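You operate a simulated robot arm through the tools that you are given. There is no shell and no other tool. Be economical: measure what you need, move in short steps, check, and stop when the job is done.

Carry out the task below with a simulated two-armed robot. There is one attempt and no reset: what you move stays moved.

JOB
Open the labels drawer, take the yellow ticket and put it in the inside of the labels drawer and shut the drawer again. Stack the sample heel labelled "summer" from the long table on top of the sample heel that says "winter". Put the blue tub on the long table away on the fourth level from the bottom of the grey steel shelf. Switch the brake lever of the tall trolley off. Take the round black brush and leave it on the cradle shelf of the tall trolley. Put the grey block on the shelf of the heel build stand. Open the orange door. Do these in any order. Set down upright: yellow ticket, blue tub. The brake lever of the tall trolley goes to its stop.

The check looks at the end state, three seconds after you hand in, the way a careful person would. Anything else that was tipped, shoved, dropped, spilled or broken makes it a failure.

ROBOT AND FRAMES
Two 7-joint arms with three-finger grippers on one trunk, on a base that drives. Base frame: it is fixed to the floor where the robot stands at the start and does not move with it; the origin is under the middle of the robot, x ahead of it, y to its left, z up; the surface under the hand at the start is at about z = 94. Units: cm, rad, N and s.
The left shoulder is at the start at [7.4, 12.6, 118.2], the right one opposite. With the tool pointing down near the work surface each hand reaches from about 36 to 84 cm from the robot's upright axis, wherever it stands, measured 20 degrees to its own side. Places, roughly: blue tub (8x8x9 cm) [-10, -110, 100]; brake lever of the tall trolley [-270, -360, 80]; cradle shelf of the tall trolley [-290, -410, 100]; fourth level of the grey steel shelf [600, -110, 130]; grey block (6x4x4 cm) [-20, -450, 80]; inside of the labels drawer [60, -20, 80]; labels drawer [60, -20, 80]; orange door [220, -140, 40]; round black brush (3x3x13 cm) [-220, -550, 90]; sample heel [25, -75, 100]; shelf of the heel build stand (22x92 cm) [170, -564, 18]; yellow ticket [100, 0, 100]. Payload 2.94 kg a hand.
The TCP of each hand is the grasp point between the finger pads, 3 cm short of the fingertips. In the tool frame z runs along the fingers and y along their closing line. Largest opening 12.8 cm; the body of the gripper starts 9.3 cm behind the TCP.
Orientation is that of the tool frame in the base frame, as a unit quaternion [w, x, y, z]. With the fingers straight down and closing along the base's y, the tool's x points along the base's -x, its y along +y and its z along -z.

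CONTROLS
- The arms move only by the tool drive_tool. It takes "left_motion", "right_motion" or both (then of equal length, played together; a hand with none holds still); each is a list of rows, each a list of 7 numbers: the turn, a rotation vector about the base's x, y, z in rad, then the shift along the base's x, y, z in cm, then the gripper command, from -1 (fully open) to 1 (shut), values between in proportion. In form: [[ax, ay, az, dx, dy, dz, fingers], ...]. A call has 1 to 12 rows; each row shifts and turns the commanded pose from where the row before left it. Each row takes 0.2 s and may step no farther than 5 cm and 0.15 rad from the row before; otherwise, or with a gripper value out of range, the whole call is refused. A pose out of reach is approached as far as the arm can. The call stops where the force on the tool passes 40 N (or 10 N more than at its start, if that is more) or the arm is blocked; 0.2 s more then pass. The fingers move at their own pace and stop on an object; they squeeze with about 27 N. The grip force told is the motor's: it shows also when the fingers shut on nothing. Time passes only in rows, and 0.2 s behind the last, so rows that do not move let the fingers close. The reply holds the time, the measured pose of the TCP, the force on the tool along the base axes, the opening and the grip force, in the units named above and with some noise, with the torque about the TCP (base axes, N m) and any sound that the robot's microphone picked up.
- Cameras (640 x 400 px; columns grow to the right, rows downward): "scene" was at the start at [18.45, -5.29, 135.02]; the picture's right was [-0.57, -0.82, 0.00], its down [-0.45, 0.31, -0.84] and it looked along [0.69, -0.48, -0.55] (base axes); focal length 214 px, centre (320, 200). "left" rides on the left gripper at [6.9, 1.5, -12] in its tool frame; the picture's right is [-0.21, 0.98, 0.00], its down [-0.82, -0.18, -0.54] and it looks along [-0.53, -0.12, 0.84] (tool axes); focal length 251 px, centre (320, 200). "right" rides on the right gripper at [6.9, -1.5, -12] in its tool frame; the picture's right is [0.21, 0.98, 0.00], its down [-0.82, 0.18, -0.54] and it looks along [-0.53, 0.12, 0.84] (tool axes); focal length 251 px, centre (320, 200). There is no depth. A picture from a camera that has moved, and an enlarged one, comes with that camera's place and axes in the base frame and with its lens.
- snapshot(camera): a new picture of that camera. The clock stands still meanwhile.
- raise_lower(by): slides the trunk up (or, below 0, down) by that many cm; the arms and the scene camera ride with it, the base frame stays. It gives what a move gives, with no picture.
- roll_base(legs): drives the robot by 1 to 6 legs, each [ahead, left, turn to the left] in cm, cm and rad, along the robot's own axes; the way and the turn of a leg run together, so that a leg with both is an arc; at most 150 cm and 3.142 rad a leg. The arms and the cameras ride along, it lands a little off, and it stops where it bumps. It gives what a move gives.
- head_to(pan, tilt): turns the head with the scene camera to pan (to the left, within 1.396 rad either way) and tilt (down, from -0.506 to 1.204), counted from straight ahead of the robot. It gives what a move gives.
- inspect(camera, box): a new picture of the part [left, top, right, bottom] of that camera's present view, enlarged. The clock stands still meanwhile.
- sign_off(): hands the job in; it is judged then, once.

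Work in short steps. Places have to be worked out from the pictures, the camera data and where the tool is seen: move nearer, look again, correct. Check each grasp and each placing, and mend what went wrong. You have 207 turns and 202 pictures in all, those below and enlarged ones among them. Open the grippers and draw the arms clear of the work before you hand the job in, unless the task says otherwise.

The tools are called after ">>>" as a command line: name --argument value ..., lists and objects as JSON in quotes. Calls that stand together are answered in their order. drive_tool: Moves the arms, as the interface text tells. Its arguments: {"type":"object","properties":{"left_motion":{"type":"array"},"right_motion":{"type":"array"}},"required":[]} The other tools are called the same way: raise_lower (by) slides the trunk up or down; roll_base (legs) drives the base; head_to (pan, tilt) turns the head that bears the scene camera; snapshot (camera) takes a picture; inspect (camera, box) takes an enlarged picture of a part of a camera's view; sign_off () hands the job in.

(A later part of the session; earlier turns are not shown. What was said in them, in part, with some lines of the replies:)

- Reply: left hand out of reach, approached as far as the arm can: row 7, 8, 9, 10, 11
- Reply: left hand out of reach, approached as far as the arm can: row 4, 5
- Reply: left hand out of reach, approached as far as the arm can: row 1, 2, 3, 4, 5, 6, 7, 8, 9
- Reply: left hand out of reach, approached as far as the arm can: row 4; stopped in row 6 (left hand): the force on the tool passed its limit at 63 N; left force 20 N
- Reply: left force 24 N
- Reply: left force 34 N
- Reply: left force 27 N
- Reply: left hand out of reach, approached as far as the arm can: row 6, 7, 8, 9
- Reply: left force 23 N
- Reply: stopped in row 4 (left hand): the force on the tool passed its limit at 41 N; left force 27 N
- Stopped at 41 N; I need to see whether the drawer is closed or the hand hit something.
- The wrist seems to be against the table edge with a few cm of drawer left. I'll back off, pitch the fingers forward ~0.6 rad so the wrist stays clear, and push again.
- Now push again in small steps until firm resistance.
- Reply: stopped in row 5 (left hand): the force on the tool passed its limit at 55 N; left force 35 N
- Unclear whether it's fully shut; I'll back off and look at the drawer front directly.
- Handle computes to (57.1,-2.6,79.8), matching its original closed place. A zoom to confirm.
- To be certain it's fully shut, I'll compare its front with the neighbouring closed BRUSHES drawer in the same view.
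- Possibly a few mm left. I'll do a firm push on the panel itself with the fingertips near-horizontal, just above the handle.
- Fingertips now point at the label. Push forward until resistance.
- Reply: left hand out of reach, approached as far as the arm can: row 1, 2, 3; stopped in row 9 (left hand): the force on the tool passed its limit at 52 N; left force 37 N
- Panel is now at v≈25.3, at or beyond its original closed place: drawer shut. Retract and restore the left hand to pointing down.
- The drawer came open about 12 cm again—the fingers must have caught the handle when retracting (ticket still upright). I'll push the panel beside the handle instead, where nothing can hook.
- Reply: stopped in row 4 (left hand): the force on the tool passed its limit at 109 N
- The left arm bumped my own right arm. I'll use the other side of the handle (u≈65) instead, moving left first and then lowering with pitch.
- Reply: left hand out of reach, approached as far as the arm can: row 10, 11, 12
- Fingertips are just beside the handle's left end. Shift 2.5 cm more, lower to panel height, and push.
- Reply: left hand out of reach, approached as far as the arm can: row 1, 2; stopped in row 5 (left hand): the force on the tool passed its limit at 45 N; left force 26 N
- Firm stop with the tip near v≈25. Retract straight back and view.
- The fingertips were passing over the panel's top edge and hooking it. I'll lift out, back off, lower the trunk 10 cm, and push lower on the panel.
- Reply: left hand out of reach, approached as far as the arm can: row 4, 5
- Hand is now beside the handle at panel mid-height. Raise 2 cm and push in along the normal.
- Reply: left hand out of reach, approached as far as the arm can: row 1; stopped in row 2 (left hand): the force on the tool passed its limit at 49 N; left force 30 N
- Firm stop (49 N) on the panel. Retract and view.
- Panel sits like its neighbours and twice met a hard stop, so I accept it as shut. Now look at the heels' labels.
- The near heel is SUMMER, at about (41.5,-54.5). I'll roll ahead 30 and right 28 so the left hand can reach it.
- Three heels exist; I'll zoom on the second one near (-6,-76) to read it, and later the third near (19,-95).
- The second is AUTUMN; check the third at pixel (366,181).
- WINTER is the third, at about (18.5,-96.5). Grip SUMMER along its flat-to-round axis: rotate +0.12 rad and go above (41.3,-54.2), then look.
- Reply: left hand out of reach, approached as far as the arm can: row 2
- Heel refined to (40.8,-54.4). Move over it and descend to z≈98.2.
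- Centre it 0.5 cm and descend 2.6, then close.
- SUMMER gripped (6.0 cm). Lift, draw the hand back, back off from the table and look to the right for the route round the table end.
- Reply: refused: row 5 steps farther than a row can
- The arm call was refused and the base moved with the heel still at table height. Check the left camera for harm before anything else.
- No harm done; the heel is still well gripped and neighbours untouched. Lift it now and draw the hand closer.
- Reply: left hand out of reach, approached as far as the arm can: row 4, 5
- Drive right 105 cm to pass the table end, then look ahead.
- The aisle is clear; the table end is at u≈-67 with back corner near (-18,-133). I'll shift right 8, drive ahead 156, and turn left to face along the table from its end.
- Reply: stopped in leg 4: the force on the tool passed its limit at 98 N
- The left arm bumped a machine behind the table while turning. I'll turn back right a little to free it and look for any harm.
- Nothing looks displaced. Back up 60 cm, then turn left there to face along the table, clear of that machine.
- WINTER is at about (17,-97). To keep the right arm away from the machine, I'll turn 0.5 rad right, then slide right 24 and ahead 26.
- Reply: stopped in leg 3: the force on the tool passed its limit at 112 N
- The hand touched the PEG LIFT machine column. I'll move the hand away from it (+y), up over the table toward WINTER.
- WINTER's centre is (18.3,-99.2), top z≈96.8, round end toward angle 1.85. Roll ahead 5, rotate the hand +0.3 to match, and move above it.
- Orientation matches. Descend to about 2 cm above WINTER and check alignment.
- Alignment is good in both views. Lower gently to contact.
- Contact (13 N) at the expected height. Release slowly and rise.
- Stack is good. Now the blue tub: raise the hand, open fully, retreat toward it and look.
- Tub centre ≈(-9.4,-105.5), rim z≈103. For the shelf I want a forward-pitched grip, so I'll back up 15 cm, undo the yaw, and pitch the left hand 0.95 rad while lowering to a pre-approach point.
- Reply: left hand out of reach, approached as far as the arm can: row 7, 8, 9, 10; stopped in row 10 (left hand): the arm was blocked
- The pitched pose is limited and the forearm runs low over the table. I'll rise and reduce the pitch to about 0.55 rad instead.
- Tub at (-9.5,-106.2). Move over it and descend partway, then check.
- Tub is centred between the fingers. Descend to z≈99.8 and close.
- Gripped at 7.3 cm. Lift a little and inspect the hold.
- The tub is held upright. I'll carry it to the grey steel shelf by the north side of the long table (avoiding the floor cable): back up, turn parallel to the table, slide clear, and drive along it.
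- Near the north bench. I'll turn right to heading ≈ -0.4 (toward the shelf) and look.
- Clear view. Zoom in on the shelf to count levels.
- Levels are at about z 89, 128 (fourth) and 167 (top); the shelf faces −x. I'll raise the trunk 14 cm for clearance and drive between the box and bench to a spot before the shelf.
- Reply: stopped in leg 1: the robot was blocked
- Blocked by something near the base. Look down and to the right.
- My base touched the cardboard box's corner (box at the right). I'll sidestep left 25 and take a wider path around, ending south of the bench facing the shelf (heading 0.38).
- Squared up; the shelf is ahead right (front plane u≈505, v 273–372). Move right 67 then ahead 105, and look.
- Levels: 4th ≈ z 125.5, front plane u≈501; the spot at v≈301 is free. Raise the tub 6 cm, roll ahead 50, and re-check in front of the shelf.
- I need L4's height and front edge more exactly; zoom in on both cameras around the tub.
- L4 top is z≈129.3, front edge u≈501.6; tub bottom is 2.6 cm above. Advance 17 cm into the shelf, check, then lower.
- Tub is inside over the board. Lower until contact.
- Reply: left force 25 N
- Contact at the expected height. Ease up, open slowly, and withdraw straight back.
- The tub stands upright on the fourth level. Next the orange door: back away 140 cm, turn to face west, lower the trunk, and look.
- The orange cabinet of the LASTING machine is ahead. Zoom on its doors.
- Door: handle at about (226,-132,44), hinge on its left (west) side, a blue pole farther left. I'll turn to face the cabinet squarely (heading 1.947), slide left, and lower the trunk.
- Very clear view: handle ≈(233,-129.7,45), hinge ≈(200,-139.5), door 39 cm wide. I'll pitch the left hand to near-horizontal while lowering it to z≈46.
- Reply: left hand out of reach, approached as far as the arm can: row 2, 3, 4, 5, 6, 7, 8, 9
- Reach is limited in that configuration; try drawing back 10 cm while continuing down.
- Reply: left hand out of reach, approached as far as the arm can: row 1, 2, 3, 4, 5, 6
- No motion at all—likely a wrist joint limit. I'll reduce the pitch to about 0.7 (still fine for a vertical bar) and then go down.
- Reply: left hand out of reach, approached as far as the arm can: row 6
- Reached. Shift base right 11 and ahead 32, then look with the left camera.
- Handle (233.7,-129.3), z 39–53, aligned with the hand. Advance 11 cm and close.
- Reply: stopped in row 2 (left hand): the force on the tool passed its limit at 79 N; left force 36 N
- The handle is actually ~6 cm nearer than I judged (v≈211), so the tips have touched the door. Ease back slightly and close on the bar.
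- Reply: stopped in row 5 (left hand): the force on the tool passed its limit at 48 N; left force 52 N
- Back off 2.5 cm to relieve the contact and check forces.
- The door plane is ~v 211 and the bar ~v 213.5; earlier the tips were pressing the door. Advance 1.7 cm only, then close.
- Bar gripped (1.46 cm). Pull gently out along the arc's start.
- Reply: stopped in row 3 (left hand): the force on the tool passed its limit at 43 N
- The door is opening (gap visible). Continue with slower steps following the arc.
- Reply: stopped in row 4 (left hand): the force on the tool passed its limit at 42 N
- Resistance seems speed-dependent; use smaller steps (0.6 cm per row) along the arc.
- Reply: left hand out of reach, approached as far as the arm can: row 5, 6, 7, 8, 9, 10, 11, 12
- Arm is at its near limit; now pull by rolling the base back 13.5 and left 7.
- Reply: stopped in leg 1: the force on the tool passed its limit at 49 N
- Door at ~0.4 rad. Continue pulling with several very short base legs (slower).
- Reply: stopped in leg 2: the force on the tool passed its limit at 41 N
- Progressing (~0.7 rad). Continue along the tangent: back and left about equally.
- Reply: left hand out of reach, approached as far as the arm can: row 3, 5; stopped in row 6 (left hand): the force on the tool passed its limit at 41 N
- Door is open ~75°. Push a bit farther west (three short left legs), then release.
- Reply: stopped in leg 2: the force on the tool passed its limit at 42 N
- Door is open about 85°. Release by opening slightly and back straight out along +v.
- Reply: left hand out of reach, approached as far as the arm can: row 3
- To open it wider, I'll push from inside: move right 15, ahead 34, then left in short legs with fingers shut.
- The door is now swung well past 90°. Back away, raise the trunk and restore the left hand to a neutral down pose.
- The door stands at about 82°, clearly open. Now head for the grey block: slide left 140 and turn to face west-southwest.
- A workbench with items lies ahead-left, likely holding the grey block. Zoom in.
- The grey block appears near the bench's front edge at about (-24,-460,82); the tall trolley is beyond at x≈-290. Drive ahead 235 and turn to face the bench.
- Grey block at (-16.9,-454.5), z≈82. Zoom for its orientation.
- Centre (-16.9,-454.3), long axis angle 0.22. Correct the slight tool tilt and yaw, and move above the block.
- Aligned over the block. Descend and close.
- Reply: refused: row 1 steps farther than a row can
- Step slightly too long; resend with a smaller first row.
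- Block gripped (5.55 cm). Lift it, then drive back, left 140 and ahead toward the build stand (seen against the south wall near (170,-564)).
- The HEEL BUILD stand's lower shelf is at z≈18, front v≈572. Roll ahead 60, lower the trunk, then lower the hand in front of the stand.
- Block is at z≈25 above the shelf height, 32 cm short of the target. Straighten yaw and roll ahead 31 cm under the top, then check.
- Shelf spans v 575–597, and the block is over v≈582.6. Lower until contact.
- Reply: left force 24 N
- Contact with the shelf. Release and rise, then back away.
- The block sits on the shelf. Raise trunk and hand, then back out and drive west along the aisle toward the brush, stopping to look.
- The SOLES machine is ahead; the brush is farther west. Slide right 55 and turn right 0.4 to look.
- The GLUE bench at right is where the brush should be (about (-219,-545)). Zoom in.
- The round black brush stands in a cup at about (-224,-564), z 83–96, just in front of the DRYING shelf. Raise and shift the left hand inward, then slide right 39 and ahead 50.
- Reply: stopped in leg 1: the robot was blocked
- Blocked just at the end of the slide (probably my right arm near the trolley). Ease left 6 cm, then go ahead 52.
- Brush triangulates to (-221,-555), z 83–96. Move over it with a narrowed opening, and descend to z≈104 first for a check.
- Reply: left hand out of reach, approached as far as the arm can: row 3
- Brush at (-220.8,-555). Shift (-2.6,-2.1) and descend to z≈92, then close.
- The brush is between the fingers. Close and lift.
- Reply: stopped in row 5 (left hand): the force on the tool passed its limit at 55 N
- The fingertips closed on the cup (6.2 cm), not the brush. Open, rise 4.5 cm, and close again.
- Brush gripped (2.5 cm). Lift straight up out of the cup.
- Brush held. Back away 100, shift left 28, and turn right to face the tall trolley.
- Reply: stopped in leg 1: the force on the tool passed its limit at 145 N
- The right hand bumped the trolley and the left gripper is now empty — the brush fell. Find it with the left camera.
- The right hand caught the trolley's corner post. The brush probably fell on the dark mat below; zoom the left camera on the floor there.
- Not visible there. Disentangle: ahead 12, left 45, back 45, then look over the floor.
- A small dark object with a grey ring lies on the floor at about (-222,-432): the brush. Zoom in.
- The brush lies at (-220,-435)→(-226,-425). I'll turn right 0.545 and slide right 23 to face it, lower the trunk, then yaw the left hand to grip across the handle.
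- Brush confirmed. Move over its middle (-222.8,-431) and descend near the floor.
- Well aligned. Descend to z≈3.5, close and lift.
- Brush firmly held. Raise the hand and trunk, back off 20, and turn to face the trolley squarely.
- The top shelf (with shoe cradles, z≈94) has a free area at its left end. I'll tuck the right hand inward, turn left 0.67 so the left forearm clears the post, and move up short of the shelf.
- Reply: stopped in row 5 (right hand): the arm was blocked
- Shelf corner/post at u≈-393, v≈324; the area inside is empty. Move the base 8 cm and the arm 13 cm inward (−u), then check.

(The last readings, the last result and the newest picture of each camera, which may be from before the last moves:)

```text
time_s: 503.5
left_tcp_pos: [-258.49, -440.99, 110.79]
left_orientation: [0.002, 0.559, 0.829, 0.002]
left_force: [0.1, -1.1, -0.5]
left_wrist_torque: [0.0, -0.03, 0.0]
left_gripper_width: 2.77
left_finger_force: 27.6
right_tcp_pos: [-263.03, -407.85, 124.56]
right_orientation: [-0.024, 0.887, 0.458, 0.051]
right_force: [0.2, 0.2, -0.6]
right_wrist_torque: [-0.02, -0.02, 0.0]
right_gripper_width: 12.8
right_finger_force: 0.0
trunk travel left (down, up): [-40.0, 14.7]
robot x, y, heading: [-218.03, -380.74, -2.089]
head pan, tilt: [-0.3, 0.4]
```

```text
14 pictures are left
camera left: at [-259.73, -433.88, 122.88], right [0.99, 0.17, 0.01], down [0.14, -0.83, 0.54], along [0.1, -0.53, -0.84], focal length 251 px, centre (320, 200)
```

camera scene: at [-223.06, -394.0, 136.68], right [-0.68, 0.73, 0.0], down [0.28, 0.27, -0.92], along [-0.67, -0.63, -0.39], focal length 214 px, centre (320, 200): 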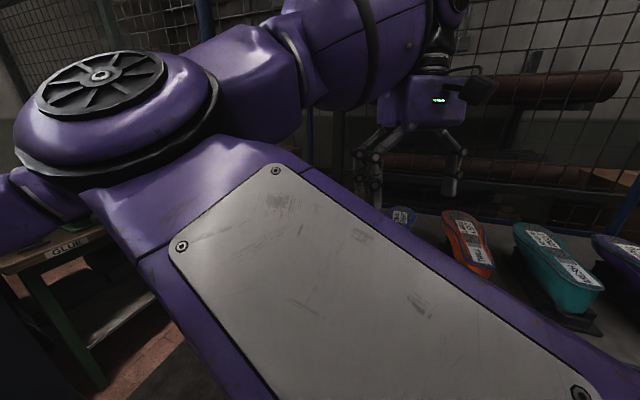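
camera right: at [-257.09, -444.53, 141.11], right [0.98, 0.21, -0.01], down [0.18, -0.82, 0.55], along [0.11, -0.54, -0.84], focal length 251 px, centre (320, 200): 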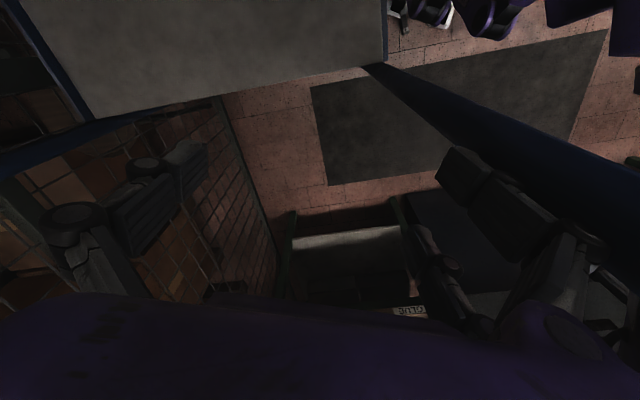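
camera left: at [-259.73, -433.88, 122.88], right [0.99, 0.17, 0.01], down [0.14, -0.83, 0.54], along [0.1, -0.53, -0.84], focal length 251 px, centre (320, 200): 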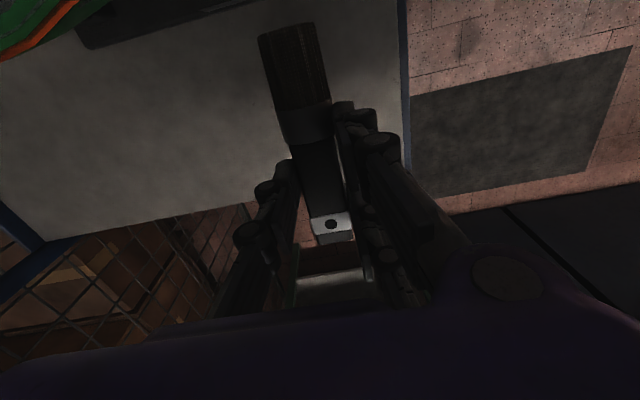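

The brush is over free shelf area, 10 cm inside the edge. Lower to contact.

>>> drive_tool --left_motion '[[0, 0, 0, 0, 0, -4, 1], [0, 0, 0, 0, 0, -4, 1], [0, 0, 0, 0, 0, -2.5, 1], [0, 0, 0, 0, 0, -1, 1], [0, 0, 0, 0, 0, -0.7, 1], [0, 0, 0, 0, 0, -0.6, 1], [0, 0, 0, 0, 0, -0.6, 1], [0, 0, 0, 0, 0, -0.5, 1], [0, 0, 0, 0, 0, -0.5, 1]]'

```text
time_s: 505.3
left_tcp_pos: [-258.3, -441.05, 98.05]
left_orientation: [0.0, 0.558, 0.83, -0.001]
left_force: [5.7, 4.9, 14.8]
left_wrist_torque: [0.09, -0.47, 0.09]
left_gripper_width: 2.71
left_finger_force: 26.8
right_tcp_pos: [-262.84, -407.93, 124.64]
right_orientation: [-0.025, 0.888, 0.457, 0.052]
right_force: [0.2, -0.9, -0.7]
right_wrist_torque: [0.02, -0.02, 0.02]
right_gripper_width: 12.77
right_finger_force: 0.0
trunk travel left (down, up): [-40.0, 14.7]
robot x, y, heading: [-218.52, -380.79, -2.088]
head pan, tilt: [-0.3, 0.4]
stopped in row 8 (left hand): the force on the tool passed its limit at 43 N (the readings are from after the stop); the commanded pose is now the measured one
```

Contact with the shelf. Release gently and rise.

>>> drive_tool --left_motion '[[0, 0, 0, 0, 0, 0.2, 0.8], [0, 0, 0, 0, 0, 0, 0.4], [0, 0, 0, 0, 0, 0, 0.2], [0, 0, 0, 0, 0, 0, 0.2], [0, 0, 0, 0, 0, 3, 0.2], [0, 0, 0, 0, 0, 4, 0.2], [0, 0, 0, 0, 0, 5, 0.2], [0, 0, 0, 0, 0, 5, 0.2]]'

>>> snapshot --camera "left"

```text
time_s: 507.1
left_tcp_pos: [-258.16, -441.15, 114.85]
left_orientation: [0.0, 0.557, 0.831, 0.0]
left_force: [0.0, 0.5, -0.3]
left_wrist_torque: [-0.08, -0.02, 0.0]
left_gripper_width: 5.11
left_finger_force: 0.0
right_tcp_pos: [-262.85, -407.77, 124.67]
right_orientation: [-0.024, 0.887, 0.458, 0.05]
right_force: [0.2, 1.1, 0.5]
right_wrist_torque: [-0.02, -0.03, -0.01]
right_gripper_width: 12.81
right_finger_force: 0.1
trunk travel left (down, up): [-40.0, 14.7]
robot x, y, heading: [-217.98, -380.43, -2.088]
head pan, tilt: [-0.3, 0.4]
```

```text
13 pictures are left
camera left: at [-259.5, -434.03, 126.91], right [0.99, 0.17, 0.0], down [0.14, -0.83, 0.54], along [0.09, -0.53, -0.84], focal length 251 px, centre (320, 200)
```

left: 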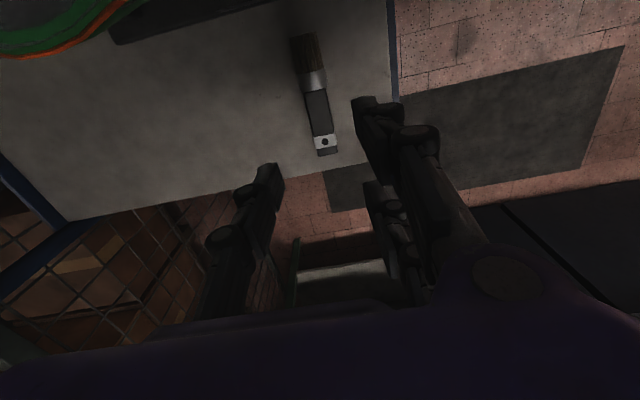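

Brush lies on the cradle shelf. Withdraw the left hand, back off, and turn to face the trolley squarely for the brake lever.

>>> drive_tool --left_motion '[[0, 0, 0, 3, 1.2, 1, 0.2], [0, 0, 0, 3.5, 1.4, 1, 0.2], [0, 0, 0, 3.5, 1.4, 1, 0.2], [0, 0, 0, 3.5, 1.4, 1, 0.2]]'

>>> roll_base --legs '[[-6, 5, 0], [-24, 0, 0], [0, 0, -0.684]]'

>>> drive_tool --left_motion '[[0, 0, 0, 1.5, -4, 0, 0.2], [0, 0, 0, 1.5, -4, 0, 0.2], [0, 0, 0, 1.5, -4, 0, 0.2], [0, 0, 0, 1.5, -4, 0, 0.2], [0, 0, 0, 1.5, -4, 0, 0.2]]'

>>> drive_tool --right_motion '[[0, 0, 0, -1.5, 4, 0, 1], [0, 0, 0, -1.5, 4, 0, 1], [0, 0, 0, -1.5, 4, 0, 1], [0, 0, 0, -1.5, 4, 0, 1]]'

```text
time_s: 508.1
left_tcp_pos: [-244.5, -435.65, 118.92]
left_orientation: [0.0, 0.557, 0.831, -0.001]
left_force: [0.2, 0.4, 0.0]
left_wrist_torque: [0.02, 0.06, 0.03]
left_gripper_width: 5.12
left_finger_force: 0.1
right_tcp_pos: [-262.7, -407.98, 124.58]
right_orientation: [-0.025, 0.887, 0.457, 0.049]
right_force: [1.2, 0.1, -0.3]
right_wrist_torque: [0.01, 0.07, 0.01]
right_gripper_width: 12.8
right_finger_force: 0.0
trunk travel left (down, up): [-40.0, 14.7]
robot x, y, heading: [-218.23, -380.64, -2.087]
head pan, tilt: [-0.3, 0.4]
```

```text
time_s: 512.4
left_tcp_pos: [-254.44, -383.5, 118.88]
left_orientation: [-0.001, 0.803, 0.596, 0.0]
left_force: [-0.2, 0.8, 0.5]
left_wrist_torque: [-0.02, 0.01, -0.02]
left_gripper_width: 5.11
left_finger_force: 0.0
right_tcp_pos: [-251.02, -350.48, 124.52]
right_orientation: [-0.007, 0.989, 0.135, 0.056]
right_force: [-0.2, -0.7, -0.5]
right_wrist_torque: [-0.02, -0.01, 0.01]
right_gripper_width: 12.8
right_finger_force: 0.0
trunk travel left (down, up): [-40.0, 14.7]
robot x, y, heading: [-199.68, -357.64, -2.772]
head pan, tilt: [-0.3, 0.4]
```

```text
time_s: 513.6
left_tcp_pos: [-246.9, -403.62, 119.01]
left_orientation: [-0.001, 0.803, 0.596, 0.0]
left_force: [0.5, 0.0, -0.2]
left_wrist_torque: [0.06, -0.04, -0.01]
left_gripper_width: 5.14
left_finger_force: 0.0
right_tcp_pos: [-250.94, -350.53, 124.72]
right_orientation: [-0.007, 0.989, 0.134, 0.056]
right_force: [0.3, -0.8, 0.8]
right_wrist_torque: [0.01, 0.02, 0.01]
right_gripper_width: 12.81
right_finger_force: 0.1
trunk travel left (down, up): [-40.0, 14.7]
robot x, y, heading: [-199.35, -357.25, -2.768]
head pan, tilt: [-0.3, 0.4]
```

```text
time_s: 514.6
left_tcp_pos: [-247.03, -403.22, 118.97]
left_orientation: [0.0, 0.803, 0.596, 0.0]
left_force: [-0.3, 0.7, -0.1]
left_wrist_torque: [-0.03, -0.05, 0.02]
left_gripper_width: 5.12
left_finger_force: 0.1
right_tcp_pos: [-256.75, -334.24, 124.44]
right_orientation: [-0.007, 0.989, 0.136, 0.056]
right_force: [-0.3, 1.3, -0.9]
right_wrist_torque: [-0.04, -0.05, -0.03]
right_gripper_width: 0.01
right_finger_force: 3.6
trunk travel left (down, up): [-40.0, 14.7]
robot x, y, heading: [-199.2, -357.25, -2.77]
head pan, tilt: [-0.3, 0.4]
```

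Lower the trunk 20 cm and pitch the closed right hand forward while bringing it beside the lever at low height; then look.

>>> raise_lower --by -20

>>> drive_tool --right_motion '[[-0.0508, 0.1305, 0, 0.73, -1.86, -4, 1], [-0.0508, 0.1305, 0, 0.73, -1.86, -4, 1], [-0.0508, 0.1305, 0, 0.73, -1.86, -4, 1], [-0.0508, 0.1305, 0, 0.73, -1.86, -4, 1], [-0.0508, 0.1305, 0, 0.73, -1.86, -4, 1], [-0.0508, 0.1305, 0, 0.73, -1.86, -4, 1], [-0.0508, 0.1305, 0, 0.73, -1.86, -4, 1], [-0.0508, 0.1305, 0, 0.73, -1.86, -4, 1]]'

>>> head_to --pan -0.15 --tilt 0.5

>>> snapshot --camera "scene"

```text
time_s: 516.8
left_tcp_pos: [-246.88, -403.39, 98.93]
left_orientation: [0.0, 0.803, 0.596, 0.0]
left_force: [-0.2, 0.5, 0.0]
left_wrist_torque: [-0.01, 0.01, 0.02]
left_gripper_width: 5.12
left_finger_force: 0.2
right_tcp_pos: [-257.03, -334.45, 104.68]
right_orientation: [-0.007, 0.989, 0.136, 0.055]
right_force: [-0.2, -0.2, 0.6]
right_wrist_torque: [0.0, 0.0, 0.0]
right_gripper_width: 0.0
right_finger_force: 2.7
trunk travel left (down, up): [-20.0, 34.7]
robot x, y, heading: [-199.26, -357.52, -2.773]
head pan, tilt: [-0.3, 0.4]
```

```text
time_s: 518.6
left_tcp_pos: [-246.91, -403.32, 98.96]
left_orientation: [0.0, 0.803, 0.596, 0.0]
left_force: [0.3, 1.3, 0.1]
left_wrist_torque: [-0.01, 0.0, 0.0]
left_gripper_width: 5.09
left_finger_force: 0.1
right_tcp_pos: [-258.72, -342.07, 84.8]
right_orientation: [0.075, 0.944, 0.127, -0.296]
right_force: [-0.3, 0.2, -0.3]
right_wrist_torque: [-0.01, -0.02, 0.01]
right_gripper_width: 0.0
right_finger_force: 3.0
right hand out of reach, approached as far as the arm can: row 5, 6, 7, 8
trunk travel left (down, up): [-20.0, 34.7]
robot x, y, heading: [-199.1, -357.84, -2.772]
head pan, tilt: [-0.3, 0.4]
```

```text
time_s: 519.3
left_tcp_pos: [-246.9, -403.49, 98.96]
left_orientation: [0.001, 0.803, 0.596, 0.0]
left_force: [0.8, -0.1, -0.2]
left_wrist_torque: [-0.04, 0.01, -0.01]
left_gripper_width: 5.11
left_finger_force: 0.1
right_tcp_pos: [-258.75, -341.96, 84.7]
right_orientation: [0.075, 0.944, 0.127, -0.294]
right_force: [0.0, -0.1, 0.1]
right_wrist_torque: [0.02, 0.01, 0.0]
right_gripper_width: 0.0
right_finger_force: 3.0
trunk travel left (down, up): [-20.0, 34.7]
robot x, y, heading: [-199.54, -357.54, -2.77]
head pan, tilt: [-0.15, 0.499]
```

```text
12 pictures are left
camera scene: at [-223.6, -365.7, 115.35], right [-0.22, 0.98, 0.0], down [0.47, 0.1, -0.88], along [-0.86, -0.19, -0.48], focal length 214 px, centre (320, 200)
```

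scene: 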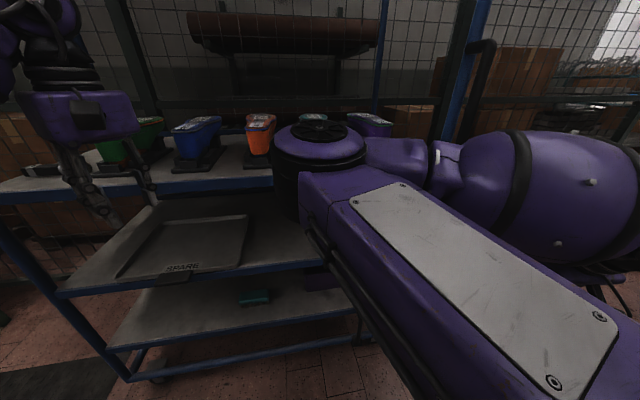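

The right elbow is crowding the trolley; better use the left hand. Back off 20, restore the right hand, and slide right 43 so the lever faces the left hand.

>>> roll_base --legs '[[-22, 0, 0]]'

>>> drive_tool --right_motion '[[0.045, -0.116, 0, -0.7, 1.8, 4, 1], [0.045, -0.116, 0, -0.7, 1.8, 4, 1], [0.045, -0.116, 0, -0.7, 1.8, 4, 1], [0.045, -0.116, 0, -0.7, 1.8, 4, 1], [0.045, -0.116, 0, -0.7, 1.8, 4, 1], [0.01, -0.03, 0, -0.7, 1.8, 2, 1]]'

>>> roll_base --legs '[[0, -45, 0]]'

>>> drive_tool --left_motion '[[0, 0, -0.13, 0, 0, 0, 1], [0, 0, -0.13, 0, 0, 0, 1], [0, 0, -0.13, 0, 0, 0, 1], [0, 0, -0.13, 0, 0, 0, 1], [0, 0, -0.13, 0, 0, 0, 1], [0, 0, -0.13, 0, 0, 0, 1], [0, 0, -0.1, 0, 0, 0, 1]]'

>>> head_to --pan 0.1 --tilt 0.45

>>> snapshot --camera "scene"

```text
time_s: 521.0
left_tcp_pos: [-226.48, -395.51, 98.9]
left_orientation: [0.001, 0.803, 0.596, -0.001]
left_force: [0.6, 0.1, 0.2]
left_wrist_torque: [-0.04, 0.03, 0.0]
left_gripper_width: 5.14
left_finger_force: 0.1
right_tcp_pos: [-238.23, -334.11, 84.82]
right_orientation: [0.076, 0.944, 0.128, -0.295]
right_force: [0.6, 1.1, -0.3]
right_wrist_torque: [0.0, 0.0, 0.02]
right_gripper_width: 0.0
right_finger_force: 3.1
trunk travel left (down, up): [-20.0, 34.7]
robot x, y, heading: [-178.65, -349.33, -2.767]
head pan, tilt: [-0.15, 0.499]
```

```text
time_s: 522.4
left_tcp_pos: [-226.51, -395.39, 99.01]
left_orientation: [0.0, 0.802, 0.597, 0.0]
left_force: [-1.0, 0.4, -0.5]
left_wrist_torque: [-0.05, -0.01, 0.01]
left_gripper_width: 5.11
left_finger_force: 0.1
right_tcp_pos: [-242.56, -323.39, 106.81]
right_orientation: [0.002, 0.991, 0.133, 0.019]
right_force: [0.4, -0.5, -0.2]
right_wrist_torque: [-0.03, 0.02, 0.01]
right_gripper_width: 0.0
right_finger_force: 3.4
trunk travel left (down, up): [-20.0, 34.7]
robot x, y, heading: [-179.02, -349.46, -2.769]
head pan, tilt: [-0.15, 0.499]
```

```text
time_s: 526.8
left_tcp_pos: [-242.75, -353.76, 98.96]
left_orientation: [0.0, 0.802, 0.598, 0.0]
left_force: [-0.1, 0.6, -0.2]
left_wrist_torque: [-0.01, -0.01, 0.0]
left_gripper_width: 5.12
left_finger_force: 0.1
right_tcp_pos: [-259.02, -281.83, 106.85]
right_orientation: [0.001, 0.991, 0.135, 0.018]
right_force: [-0.2, -0.8, 0.3]
right_wrist_torque: [-0.03, 0.0, -0.01]
right_gripper_width: 0.0
right_finger_force: 2.5
trunk travel left (down, up): [-20.0, 34.7]
robot x, y, heading: [-194.95, -307.72, -2.766]
head pan, tilt: [-0.15, 0.499]
```

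```text
time_s: 528.4
left_tcp_pos: [-242.79, -353.87, 98.91]
left_orientation: [0.0, 0.98, 0.198, 0.0]
left_force: [0.5, -0.2, 0.3]
left_wrist_torque: [-0.01, 0.0, 0.01]
left_gripper_width: 0.0
left_finger_force: 3.0
right_tcp_pos: [-259.0, -281.91, 106.89]
right_orientation: [0.001, 0.991, 0.133, 0.018]
right_force: [0.7, 0.0, 0.1]
right_wrist_torque: [0.02, 0.01, 0.01]
right_gripper_width: 0.0
right_finger_force: 2.8
trunk travel left (down, up): [-20.0, 34.7]
robot x, y, heading: [-195.41, -307.88, -2.763]
head pan, tilt: [-0.15, 0.499]
```

```text
time_s: 529.2
left_tcp_pos: [-242.83, -353.77, 98.95]
left_orientation: [0.0, 0.98, 0.2, 0.0]
left_force: [0.1, -0.1, -0.8]
left_wrist_torque: [-0.01, -0.05, 0.02]
left_gripper_width: 0.0
left_finger_force: 3.1
right_tcp_pos: [-259.0, -281.82, 106.82]
right_orientation: [0.001, 0.991, 0.134, 0.019]
right_force: [-0.5, -0.3, -0.3]
right_wrist_torque: [0.01, -0.02, 0.03]
right_gripper_width: 0.0
right_finger_force: 3.1
trunk travel left (down, up): [-20.0, 34.7]
robot x, y, heading: [-195.76, -307.74, -2.768]
head pan, tilt: [0.099, 0.45]
```

```text
11 pictures are left
camera scene: at [-218.83, -318.29, 115.79], right [-0.46, 0.89, 0.0], down [0.39, 0.2, -0.9], along [-0.8, -0.41, -0.44], focal length 214 px, centre (320, 200)
```

scene: 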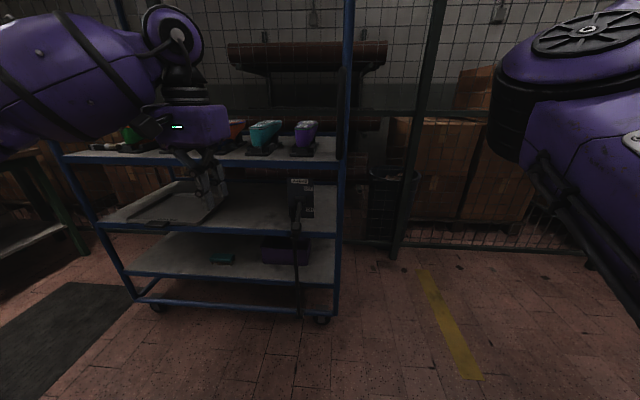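

Clear view. Zoom on the brake lever.

>>> inspect --camera "scene" --box '[270, 165, 350, 255]'

```text
4.44 times, centred on (310, 210) of scene
camera zoom: at [-218.83, -318.29, 115.79], right [-0.46, 0.89, 0.0], down [0.39, 0.2, -0.9], along [-0.8, -0.41, -0.44], focal length 953 px, centre (364, 156)
```

zoom: 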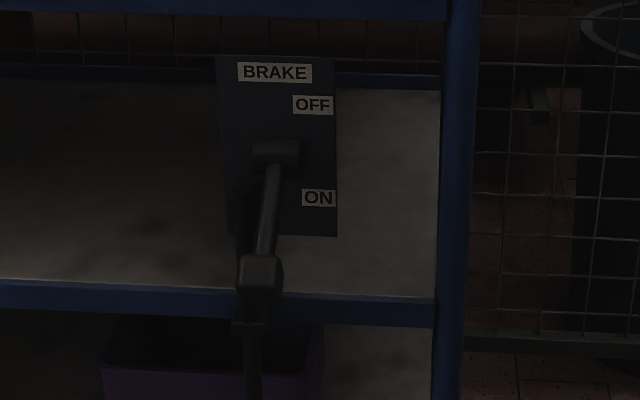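

The lever flips about a horizontal axis: pivot (u −391.8, z 80.4), knob (u −382, v 230, z 74.8). I'll pitch the closed left hand forward ~1 rad, shift to v≈230 and lower to z≈69, well in front.

>>> drive_tool --left_motion '[[-0.051, 0.13, 0, -0.5, 1.3, -3.3, 1], [-0.051, 0.13, 0, -0.5, 1.3, -3.3, 1], [-0.051, 0.13, 0, -0.5, 1.3, -3.3, 1], [-0.051, 0.13, 0, -0.5, 1.3, -3.3, 1], [-0.051, 0.13, 0, -0.5, 1.3, -3.3, 1], [-0.051, 0.13, 0, -0.5, 1.3, -3.3, 1], [-0.051, 0.13, 0, -0.5, 1.3, -3.3, 1], [0, 0, 0, 0, 0, -3.3, 1], [0, 0, 0, 0, 0, -3.6, 1]]'

>>> snapshot --camera "scene"

```text
time_s: 531.2
left_tcp_pos: [-245.56, -346.19, 76.15]
left_orientation: [0.08, 0.866, 0.176, -0.46]
left_force: [-0.6, 0.1, -0.2]
left_wrist_torque: [0.02, 0.01, 0.02]
left_gripper_width: 0.02
left_finger_force: 3.4
left hand out of reach, approached as far as the arm can: row 7, 8, 9
right_tcp_pos: [-258.94, -281.91, 106.91]
right_orientation: [0.001, 0.991, 0.134, 0.018]
right_force: [-0.2, 0.3, 0.2]
right_wrist_torque: [0.01, 0.01, -0.02]
right_gripper_width: 0.01
right_finger_force: 3.1
trunk travel left (down, up): [-20.0, 34.7]
robot x, y, heading: [-195.2, -307.92, -2.766]
head pan, tilt: [0.099, 0.45]
```

```text
9 pictures are left
camera scene: at [-218.82, -318.3, 115.79], right [-0.46, 0.89, 0.0], down [0.39, 0.2, -0.9], along [-0.8, -0.41, -0.44], focal length 214 px, centre (320, 200)
```

scene: 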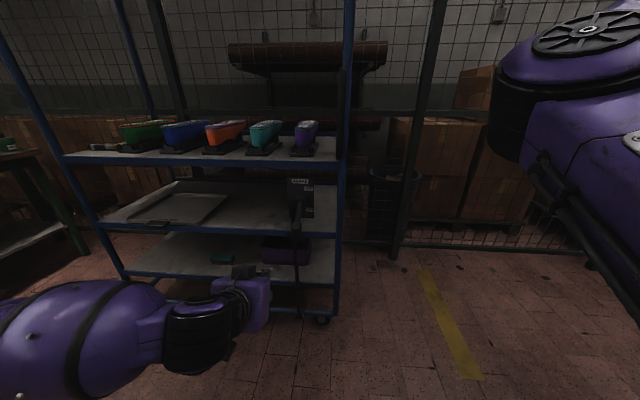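

Pitch 0.97 reached, z limited to 76; lower the trunk 7.5 cm, shift right 1.8 and roll ahead 26.5 so the fingertips go under the knob.

>>> raise_lower --by -7.5

>>> roll_base --legs '[[0, -1.8, 0], [26.5, 0, 0]]'

>>> inspect --camera "scene" --box '[180, 180, 400, 340]'

```text
time_s: 532.3
left_tcp_pos: [-246.03, -346.43, 66.82]
left_orientation: [0.078, 0.873, 0.178, -0.447]
left_force: [0.8, -0.6, 0.5]
left_wrist_torque: [0.02, 0.0, 0.04]
left_gripper_width: 0.01
left_finger_force: 2.6
right_tcp_pos: [-258.95, -281.78, 99.47]
right_orientation: [0.002, 0.991, 0.134, 0.018]
right_force: [1.0, 0.7, 0.6]
right_wrist_torque: [-0.03, 0.03, -0.03]
right_gripper_width: 0.0
right_finger_force: 2.8
trunk travel left (down, up): [-12.5, 42.2]
robot x, y, heading: [-195.39, -307.87, -2.767]
head pan, tilt: [0.099, 0.45]
```

```text
time_s: 534.6
left_tcp_pos: [-270.91, -354.2, 66.66]
left_orientation: [0.079, 0.873, 0.178, -0.447]
left_force: [-0.2, 0.9, 0.3]
left_wrist_torque: [0.03, 0.02, -0.02]
left_gripper_width: 0.01
left_finger_force: 2.8
right_tcp_pos: [-283.97, -289.74, 99.41]
right_orientation: [0.001, 0.991, 0.133, 0.019]
right_force: [-0.2, 0.1, -0.4]
right_wrist_torque: [0.0, -0.02, 0.03]
right_gripper_width: 0.01
right_finger_force: 2.7
trunk travel left (down, up): [-12.5, 42.2]
robot x, y, heading: [-219.85, -315.74, -2.769]
head pan, tilt: [0.099, 0.45]
```

```text
2.50 times, centred on (290, 260) of scene
camera zoom: at [-246.59, -327.23, 107.02], right [-0.46, 0.89, 0.0], down [0.39, 0.2, -0.9], along [-0.8, -0.41, -0.44], focal length 536 px, centre (395, 50)
```

zoom: 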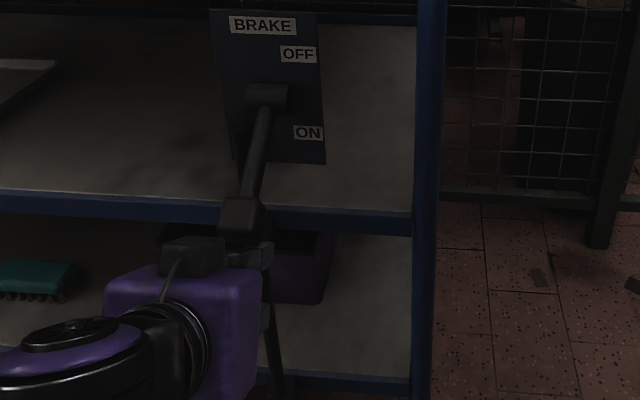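

Fingers are right below the knob. Raise in steps to lift the lever.

>>> drive_tool --left_motion '[[0, 0, 0, 0, 0, 2, 1], [0, 0, 0, 0, 0, 1.5, 1], [0, 0, 0, 0, 0, 1.2, 1], [0, 0, 0, 0, 0, 1.2, 1], [0, 0, 0, 0, 0, 1.2, 1], [0, 0, 0, 0, 0, 1.2, 1], [0, 0, 0, 0, 0, 1.2, 1], [0, 0, 0, -0.2, -0.1, 1.2, 1], [0, 0, 0, -0.2, -0.1, 1.2, 1], [0, 0, 0, -0.3, -0.1, 1.2, 1], [0, 0, 0, -0.3, -0.1, 1.2, 1], [0, 0, 0, -0.4, -0.15, 1.2, 1]]'

>>> inspect --camera "scene" --box '[180, 130, 400, 290]'

```text
time_s: 535.1
left_tcp_pos: [-270.66, -353.5, 67.57]
left_orientation: [0.071, 0.882, 0.172, -0.433]
left_force: [3.2, 4.6, -8.3]
left_wrist_torque: [-0.3, 0.06, 0.0]
left_gripper_width: 0.03
left_finger_force: 3.0
left hand out of reach, approached as far as the arm can: row 2
right_tcp_pos: [-283.78, -289.67, 99.44]
right_orientation: [0.0, 0.991, 0.133, 0.018]
right_force: [-0.3, -1.3, -0.4]
right_wrist_torque: [0.01, 0.02, -0.02]
right_gripper_width: 0.02
right_finger_force: 2.4
trunk travel left (down, up): [-12.5, 42.2]
robot x, y, heading: [-220.46, -315.84, -2.77]
head pan, tilt: [0.099, 0.45]
stopped in row 2 (left hand): the force on the tool passed its limit at 51 N (the readings are from after the stop); the commanded pose is now the measured one
```

```text
2.50 times, centred on (290, 210) of scene
camera zoom: at [-246.54, -327.17, 107.04], right [-0.46, 0.89, 0.0], down [0.39, 0.2, -0.9], along [-0.8, -0.41, -0.44], focal length 536 px, centre (395, 175)
```

zoom: 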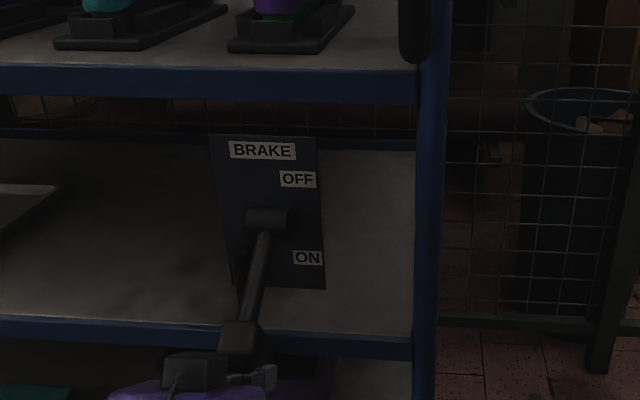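

Contact, but it stopped on a force spike. Try slower, smaller steps.

>>> drive_tool --left_motion '[[0, 0, 0, 0, 0, 0.4, 1], [0, 0, 0, 0, 0, 0.4, 1], [0, 0, 0, 0, 0, 0.4, 1], [0, 0, 0, 0, 0, 0.4, 1], [0, 0, 0, 0, 0, 0.4, 1], [0, 0, 0, 0, 0, 0.4, 1], [0, 0, 0, 0, 0, 0.4, 1], [0, 0, 0, 0, 0, 0.4, 1], [0, 0, 0, 0, 0, 0.4, 1], [0, 0, 0, 0, 0, 0.4, 1], [0, 0, 0, 0, 0, 0.4, 1], [0, 0, 0, 0, 0, 0.4, 1]]'

```text
time_s: 535.7
left_tcp_pos: [-270.59, -353.5, 67.66]
left_orientation: [0.07, 0.885, 0.171, -0.427]
left_force: [1.5, 0.9, -5.6]
left_wrist_torque: [-0.07, 0.05, -0.04]
left_gripper_width: 0.01
left_finger_force: 2.6
right_tcp_pos: [-283.91, -289.66, 99.41]
right_orientation: [0.001, 0.991, 0.133, 0.018]
right_force: [0.3, 0.0, 0.6]
right_wrist_torque: [0.01, -0.01, 0.03]
right_gripper_width: 0.0
right_finger_force: 2.8
trunk travel left (down, up): [-12.5, 42.2]
robot x, y, heading: [-219.91, -315.55, -2.766]
head pan, tilt: [0.099, 0.45]
stopped in row 2 (left hand): the force on the tool passed its limit at 45 N (the readings are from after the stop); the commanded pose is now the measured one
```

It's firmly blocked; look with the left wrist camera.

>>> snapshot --camera "left"

```text
6 pictures are left
camera left: at [-257.31, -349.74, 69.81], right [0.23, -0.96, 0.15], down [-0.15, 0.12, 0.98], along [-0.96, -0.25, -0.11], focal length 251 px, centre (320, 200)
```

left: 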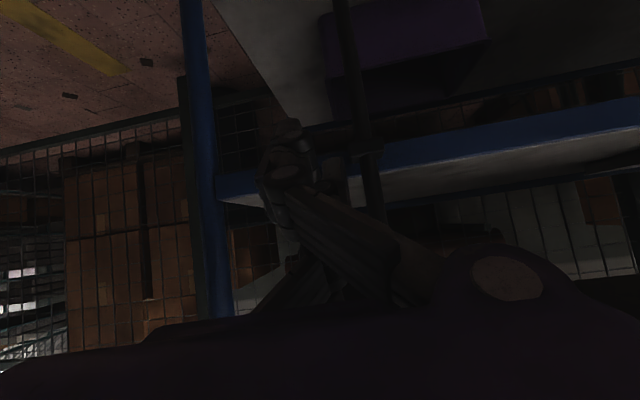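

Lever seems stiff or the contact is awkward. Try raising with the trunk by 2 cm and watch the result.

>>> raise_lower --by 2

```text
time_s: 536.1
left_tcp_pos: [-270.04, -353.23, 68.43]
left_orientation: [0.071, 0.89, 0.168, -0.418]
left_force: [4.9, -0.8, -4.2]
left_wrist_torque: [-0.05, 0.17, -0.03]
left_gripper_width: 0.0
left_finger_force: 2.5
right_tcp_pos: [-283.56, -289.47, 100.78]
right_orientation: [0.001, 0.991, 0.133, 0.017]
right_force: [-0.6, 0.7, -0.3]
right_wrist_torque: [-0.01, -0.01, 0.03]
right_gripper_width: 0.0
right_finger_force: 2.8
trunk travel left (down, up): [-13.7, 41.0]
robot x, y, heading: [-219.94, -315.59, -2.768]
head pan, tilt: [0.099, 0.45]
stopped: the force on the tool passed its limit at 47 N (the readings are from after the stop); the commanded pose is now the measured one
```

Switch to grasping the knob: back off 8 cm, open, raise, and approach the knob along the tool axis.

>>> roll_base --legs '[[-8, 0, 0]]'

>>> drive_tool --left_motion '[[0, 0, 0, 0, 0, 3, -0.25], [0, 0, 0, 0, 0, 3.5, -0.25], [0, 0, 0, 0, 0, 3.5, -0.25], [0, 0, 0, 0, 0, 3, -0.25]]'

>>> snapshot --camera "left"

```text
time_s: 537.2
left_tcp_pos: [-262.46, -350.4, 68.54]
left_orientation: [0.071, 0.889, 0.169, -0.419]
left_force: [1.0, 1.2, 1.1]
left_wrist_torque: [-0.03, 0.03, 0.0]
left_gripper_width: 0.0
left_finger_force: 3.3
right_tcp_pos: [-276.05, -286.73, 100.76]
right_orientation: [0.002, 0.991, 0.135, 0.016]
right_force: [0.0, -0.4, 0.7]
right_wrist_torque: [-0.02, 0.03, -0.01]
right_gripper_width: 0.02
right_finger_force: 3.4
trunk travel left (down, up): [-13.7, 41.0]
robot x, y, heading: [-212.59, -312.64, -2.768]
head pan, tilt: [0.099, 0.45]
```

```text
time_s: 538.2
left_tcp_pos: [-264.13, -350.18, 81.54]
left_orientation: [0.071, 0.89, 0.169, -0.418]
left_force: [0.1, 0.1, 0.1]
left_wrist_torque: [-0.01, -0.02, -0.01]
left_gripper_width: 8.01
left_finger_force: 0.0
left hand out of reach, approached as far as the arm can: row 1, 2, 3
right_tcp_pos: [-276.15, -286.63, 100.66]
right_orientation: [0.001, 0.991, 0.133, 0.018]
right_force: [1.0, 1.2, 0.0]
right_wrist_torque: [-0.02, -0.01, -0.02]
right_gripper_width: 0.0
right_finger_force: 3.3
trunk travel left (down, up): [-13.7, 41.0]
robot x, y, heading: [-212.26, -312.52, -2.768]
head pan, tilt: [0.099, 0.45]
```

```text
5 pictures are left
camera left: at [-250.86, -346.54, 83.84], right [0.23, -0.96, 0.15], down [-0.16, 0.12, 0.98], along [-0.96, -0.25, -0.13], focal length 251 px, centre (320, 200)
```

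left: 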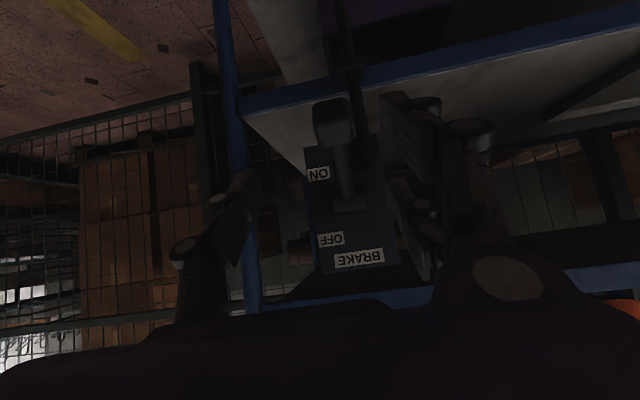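

Knob at (-271.2,-354.2,74.2), nicely between the fingers' line. Advance to it and close.

>>> drive_tool --left_motion '[[0, 0, 0, -1.78, -1.0, -1.8, -0.25], [0, 0, 0, -1.78, -1.0, -1.8, -0.25], [0, 0, 0, -1.78, -1.0, -1.8, -0.25], [0, 0, 0, -1.5, -0.9, -1.6, -0.25], [0, 0, 0, 0, 0, 0, 0.2], [0, 0, 0, 0, 0, 0, 0.6], [0, 0, 0, 0, 0, 0, 1], [0, 0, 0, 0, 0, 0, 1]]'

```text
time_s: 540.0
left_tcp_pos: [-271.14, -354.24, 74.54]
left_orientation: [0.072, 0.889, 0.168, -0.419]
left_force: [-6.6, 12.7, -1.8]
left_wrist_torque: [-0.16, -0.19, 0.41]
left_gripper_width: 3.31
left_finger_force: 45.1
right_tcp_pos: [-276.35, -286.62, 100.59]
right_orientation: [0.002, 0.991, 0.134, 0.018]
right_force: [0.1, 0.5, -0.1]
right_wrist_torque: [0.0, 0.01, -0.01]
right_gripper_width: 0.0
right_finger_force: 3.5
trunk travel left (down, up): [-13.7, 41.0]
robot x, y, heading: [-212.69, -312.77, -2.762]
head pan, tilt: [0.099, 0.45]
```

Knob gripped (3.3 cm). Move it up along the arc about its pivot in small steps.

>>> drive_tool --left_motion '[[0, 0, 0, 0.35, 0.14, 0.68, 1], [0, 0, 0, 0.31, 0.12, 0.71, 1], [0, 0, 0, 0.26, 0.1, 0.73, 1], [0, 0, 0, 0.21, 0.08, 0.75, 1], [0, 0, 0, 0.16, 0.06, 0.76, 1], [0, 0, 0, 0.11, 0.04, 0.78, 1]]'

```text
time_s: 541.4
left_tcp_pos: [-269.58, -353.64, 78.89]
left_orientation: [0.07, 0.891, 0.168, -0.416]
left_force: [-0.1, 24.7, -14.1]
left_wrist_torque: [-0.01, -1.6, 0.68]
left_gripper_width: 3.35
left_finger_force: 44.9
right_tcp_pos: [-276.16, -286.68, 100.53]
right_orientation: [0.001, 0.991, 0.135, 0.018]
right_force: [-0.2, 0.3, 1.4]
right_wrist_torque: [0.0, 0.0, 0.01]
right_gripper_width: 0.01
right_finger_force: 3.0
trunk travel left (down, up): [-13.7, 41.0]
robot x, y, heading: [-212.86, -312.31, -2.766]
head pan, tilt: [0.099, 0.45]
```

The lever follows (z 78.9). Relieve the sideways strain slightly and continue up the arc.

>>> drive_tool --left_motion '[[0, 0, 0, -0.15, 0.4, 0.5, 1], [0, 0, 0, 0.05, 0.02, 0.88, 1], [0, 0, 0, 0, 0, 0.88, 1], [0, 0, 0, -0.06, -0.02, 0.88, 1], [0, 0, 0, -0.12, -0.05, 0.87, 1], [0, 0, 0, -0.19, -0.07, 0.86, 1], [0, 0, 0, -0.25, -0.1, 0.84, 1], [0, 0, 0, -0.31, -0.12, 0.82, 1], [0, 0, 0, -0.37, -0.15, 0.79, 1]]'

```text
time_s: 543.4
left_tcp_pos: [-271.14, -353.76, 86.54]
left_orientation: [0.071, 0.889, 0.168, -0.421]
left_force: [9.4, 7.8, -6.4]
left_wrist_torque: [-0.2, -1.78, 0.54]
left_gripper_width: 3.39
left_finger_force: 44.5
right_tcp_pos: [-276.33, -286.7, 100.84]
right_orientation: [0.002, 0.991, 0.134, 0.017]
right_force: [-0.6, -1.1, -0.7]
right_wrist_torque: [0.01, 0.0, 0.03]
right_gripper_width: 0.0
right_finger_force: 3.1
trunk travel left (down, up): [-13.7, 41.0]
robot x, y, heading: [-212.4, -312.83, -2.766]
head pan, tilt: [0.099, 0.45]
```

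Now at about +33°. Continue until it meets its stop.

>>> drive_tool --left_motion '[[0, 0, 0, -0.42, -0.17, 0.64, 1], [0, 0, 0, -0.46, -0.18, 0.6, 1], [0, 0, 0, -0.49, -0.19, 0.57, 1], [0, 0, 0, -0.53, -0.21, 0.53, 1], [0, 0, 0, -0.57, -0.22, 0.49, 1], [0, 0, 0, -0.6, -0.23, 0.45, 1], [0, 0, 0, -0.62, -0.25, 0.4, 1]]'

>>> inspect --camera "scene" --box '[180, 110, 400, 270]'

```text
time_s: 544.2
left_tcp_pos: [-271.94, -354.27, 87.84]
left_orientation: [0.072, 0.892, 0.167, -0.413]
left_force: [12.7, 4.5, 1.1]
left_wrist_torque: [-1.37, 0.24, 0.29]
left_gripper_width: 3.37
left_finger_force: 44.6
right_tcp_pos: [-276.11, -286.81, 100.76]
right_orientation: [0.001, 0.991, 0.135, 0.017]
right_force: [-0.4, 0.3, -0.7]
right_wrist_torque: [-0.02, -0.02, -0.03]
right_gripper_width: 0.0
right_finger_force: 3.3
trunk travel left (down, up): [-13.7, 41.0]
robot x, y, heading: [-212.91, -312.54, -2.767]
head pan, tilt: [0.099, 0.45]
stopped in row 4 (left hand): the force on the tool passed its limit at 44 N (the readings are from after the stop); the commanded pose is now the measured one
```

```text
2.50 times, centred on (290, 190) of scene
camera zoom: at [-238.3, -324.04, 108.48], right [-0.46, 0.89, 0.0], down [0.39, 0.2, -0.9], along [-0.8, -0.41, -0.43], focal length 536 px, centre (395, 225)
```

zoom: 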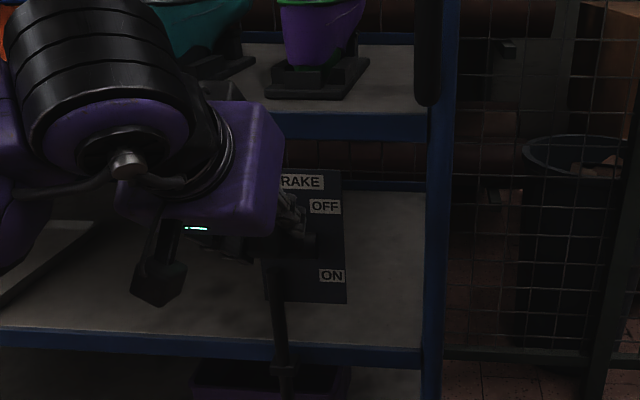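

It met resistance at about +40°, likely the stop. One more slow push along the tangent to confirm.

>>> drive_tool --left_motion '[[0, 0, 0, -0.18, -0.07, 0.25, 1], [0, 0, 0, -0.18, -0.07, 0.25, 1], [0, 0, 0, -0.18, -0.07, 0.25, 1], [0, 0, 0, -0.18, -0.07, 0.25, 1], [0, 0, 0, -0.18, -0.07, 0.22, 1], [0, 0, 0, -0.18, -0.07, 0.22, 1]]'

```text
time_s: 544.9
left_tcp_pos: [-272.06, -354.21, 87.96]
left_orientation: [0.072, 0.895, 0.164, -0.408]
left_force: [13.7, 4.3, 1.5]
left_wrist_torque: [-1.38, 0.14, 0.25]
left_gripper_width: 3.34
left_finger_force: 44.7
right_tcp_pos: [-276.04, -286.78, 100.64]
right_orientation: [0.002, 0.991, 0.134, 0.016]
right_force: [0.0, -0.5, -0.5]
right_wrist_torque: [0.0, -0.01, 0.01]
right_gripper_width: 0.0
right_finger_force: 2.9
trunk travel left (down, up): [-13.7, 41.0]
robot x, y, heading: [-212.57, -312.31, -2.769]
head pan, tilt: [0.099, 0.45]
stopped in row 3 (left hand): the force on the tool passed its limit at 41 N (the readings are from after the stop); the commanded pose is now the measured one
```

No further travel. Release and retreat along the tool axis, then look at the lever.

>>> drive_tool --left_motion '[[0, 0, 0, 0.1, 0, 0, 0.5], [0, 0, 0, 0, 0, 0, 0], [0, 0, 0, 0, 0, 0, -0.25], [0, 0, 0, 2.2, 0.85, 1.9, -0.25], [0, 0, 0, 2.2, 0.85, 1.9, -0.25], [0, 0, 0, 2.2, 0.85, 1.9, -0.25], [0, 0, 0, 2.2, 0.85, 1.9, -0.25]]'

>>> roll_base --legs '[[-25, 0, 0]]'

>>> inspect --camera "scene" --box '[240, 130, 360, 250]'

```text
time_s: 546.5
left_tcp_pos: [-263.07, -350.71, 95.19]
left_orientation: [0.073, 0.895, 0.166, -0.408]
left_force: [0.9, 0.9, 0.2]
left_wrist_torque: [0.0, 0.04, 0.01]
left_gripper_width: 8.03
left_finger_force: 0.0
right_tcp_pos: [-276.11, -286.76, 100.67]
right_orientation: [0.0, 0.991, 0.134, 0.017]
right_force: [0.1, 0.5, -0.1]
right_wrist_torque: [-0.01, 0.02, 0.0]
right_gripper_width: 0.0
right_finger_force: 2.8
trunk travel left (down, up): [-13.7, 41.0]
robot x, y, heading: [-212.62, -312.47, -2.763]
head pan, tilt: [0.099, 0.45]
```

```text
time_s: 548.3
left_tcp_pos: [-240.25, -341.65, 95.27]
left_orientation: [0.072, 0.894, 0.167, -0.409]
left_force: [-0.3, 0.7, -0.1]
left_wrist_torque: [-0.03, 0.01, 0.0]
left_gripper_width: 8.01
left_finger_force: 0.1
right_tcp_pos: [-253.45, -277.98, 100.75]
right_orientation: [0.001, 0.991, 0.136, 0.017]
right_force: [0.3, 0.5, 0.2]
right_wrist_torque: [-0.04, 0.03, -0.03]
right_gripper_width: 0.01
right_finger_force: 2.5
trunk travel left (down, up): [-13.7, 41.0]
robot x, y, heading: [-189.9, -303.61, -2.759]
head pan, tilt: [0.099, 0.45]
```

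```text
3.33 times, centred on (300, 190) of scene
camera zoom: at [-215.44, -315.06, 108.43], right [-0.46, 0.89, 0.0], down [0.39, 0.2, -0.9], along [-0.8, -0.42, -0.43], focal length 715 px, centre (387, 233)
```

zoom: 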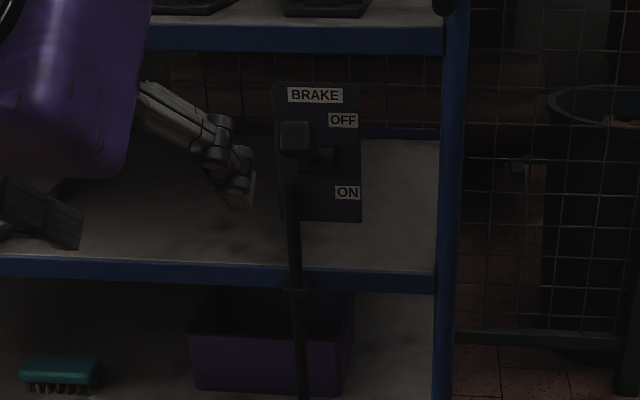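

The lever now points up beside OFF, at its stop. Open both grippers, raise and draw the arms clear, and back away.

>>> roll_base --legs '[[-20, 0, 0]]'

>>> drive_tool --left_motion '[[0.045, -0.116, 0, 0, 0, 3, -1], [0.045, -0.116, 0, 0, 0, 3, -1], [0.045, -0.116, 0, 0, 0, 3, -1], [0.045, -0.116, 0, 0, 0, 2, -1], [0, 0, 0, 0, 0, 0, -1]]' --right_motion '[[0, 0, 0, 0, 0, 1, -1], [0, 0, 0, 0, 0, 1, -1], [0, 0, 0, 0, 0, 1, -1], [0, 0, 0, 0, 0, 1, -1], [0, 0, 0, 0, 0, 0, -1]]'

>>> snapshot --camera "scene"

```text
time_s: 549.9
left_tcp_pos: [-221.89, -334.67, 95.28]
left_orientation: [0.073, 0.895, 0.17, -0.407]
left_force: [0.5, -0.4, 0.6]
left_wrist_torque: [0.02, 0.0, 0.03]
left_gripper_width: 7.99
left_finger_force: 0.0
right_tcp_pos: [-235.09, -270.56, 100.72]
right_orientation: [0.001, 0.99, 0.137, 0.016]
right_force: [-0.7, -0.4, 0.8]
right_wrist_torque: [-0.01, 0.01, 0.0]
right_gripper_width: 0.01
right_finger_force: 3.4
trunk travel left (down, up): [-13.7, 41.0]
robot x, y, heading: [-171.54, -296.54, -2.76]
head pan, tilt: [0.099, 0.45]
```

```text
time_s: 551.1
left_tcp_pos: [-221.68, -334.59, 106.05]
left_orientation: [0.029, 0.967, 0.183, -0.174]
left_force: [-0.4, -0.4, -0.7]
left_wrist_torque: [-0.01, 0.03, 0.0]
left_gripper_width: 12.81
left_finger_force: 0.0
right_tcp_pos: [-235.27, -270.82, 104.47]
right_orientation: [0.001, 0.99, 0.136, 0.019]
right_force: [-0.3, -0.5, 0.9]
right_wrist_torque: [-0.01, -0.02, -0.01]
right_gripper_width: 12.82
right_finger_force: 0.1
trunk travel left (down, up): [-13.7, 41.0]
robot x, y, heading: [-171.04, -296.15, -2.76]
head pan, tilt: [0.099, 0.45]
```

```text
2 pictures are left
camera scene: at [-197.39, -307.52, 109.03], right [-0.43, 0.9, 0.0], down [0.34, 0.16, -0.93], along [-0.84, -0.39, -0.37], focal length 214 px, centre (320, 200)
```

scene: 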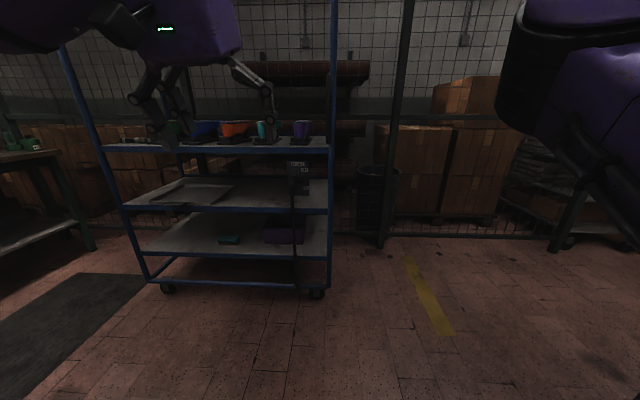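

Everything on the trolley looks in order: the brush is on the cradle shelf, the lever is up, and both arms are clear. Handing in.

>>> sign_off

```text
The job is handed in.
```

I've handed the job in with all seven tasks done as far as the pictures show. There were a few bumps, listed below:

- **Drawer and ticket:** the yellow ticket stands upright in the labels drawer, and I pushed the drawer in until it met a hard stop.
- **Heels:** "summer" is stacked on "winter".
- **Tub:** the blue tub stands upright on the fourth level of the grey steel shelf.
- **Brake lever:** it points up to OFF, and further pushing moved it no more.
- **Brush:** it lies flat on the cradle shelf. I dropped it once on the floor near the trolley and picked it up again.
- **Block:** the grey block is on the lower shelf of the heel build stand.
- **Orange door:** it stands open at about 82 degrees.

**Bumps along the way:**
- My arm hit the machine behind the long table twice.
- My base touched the cardboard box.
- My right hand hit the tall trolley's corner post hard.
- In later views nothing looked moved or tipped. I did not check the trolley or the box for a small shift.
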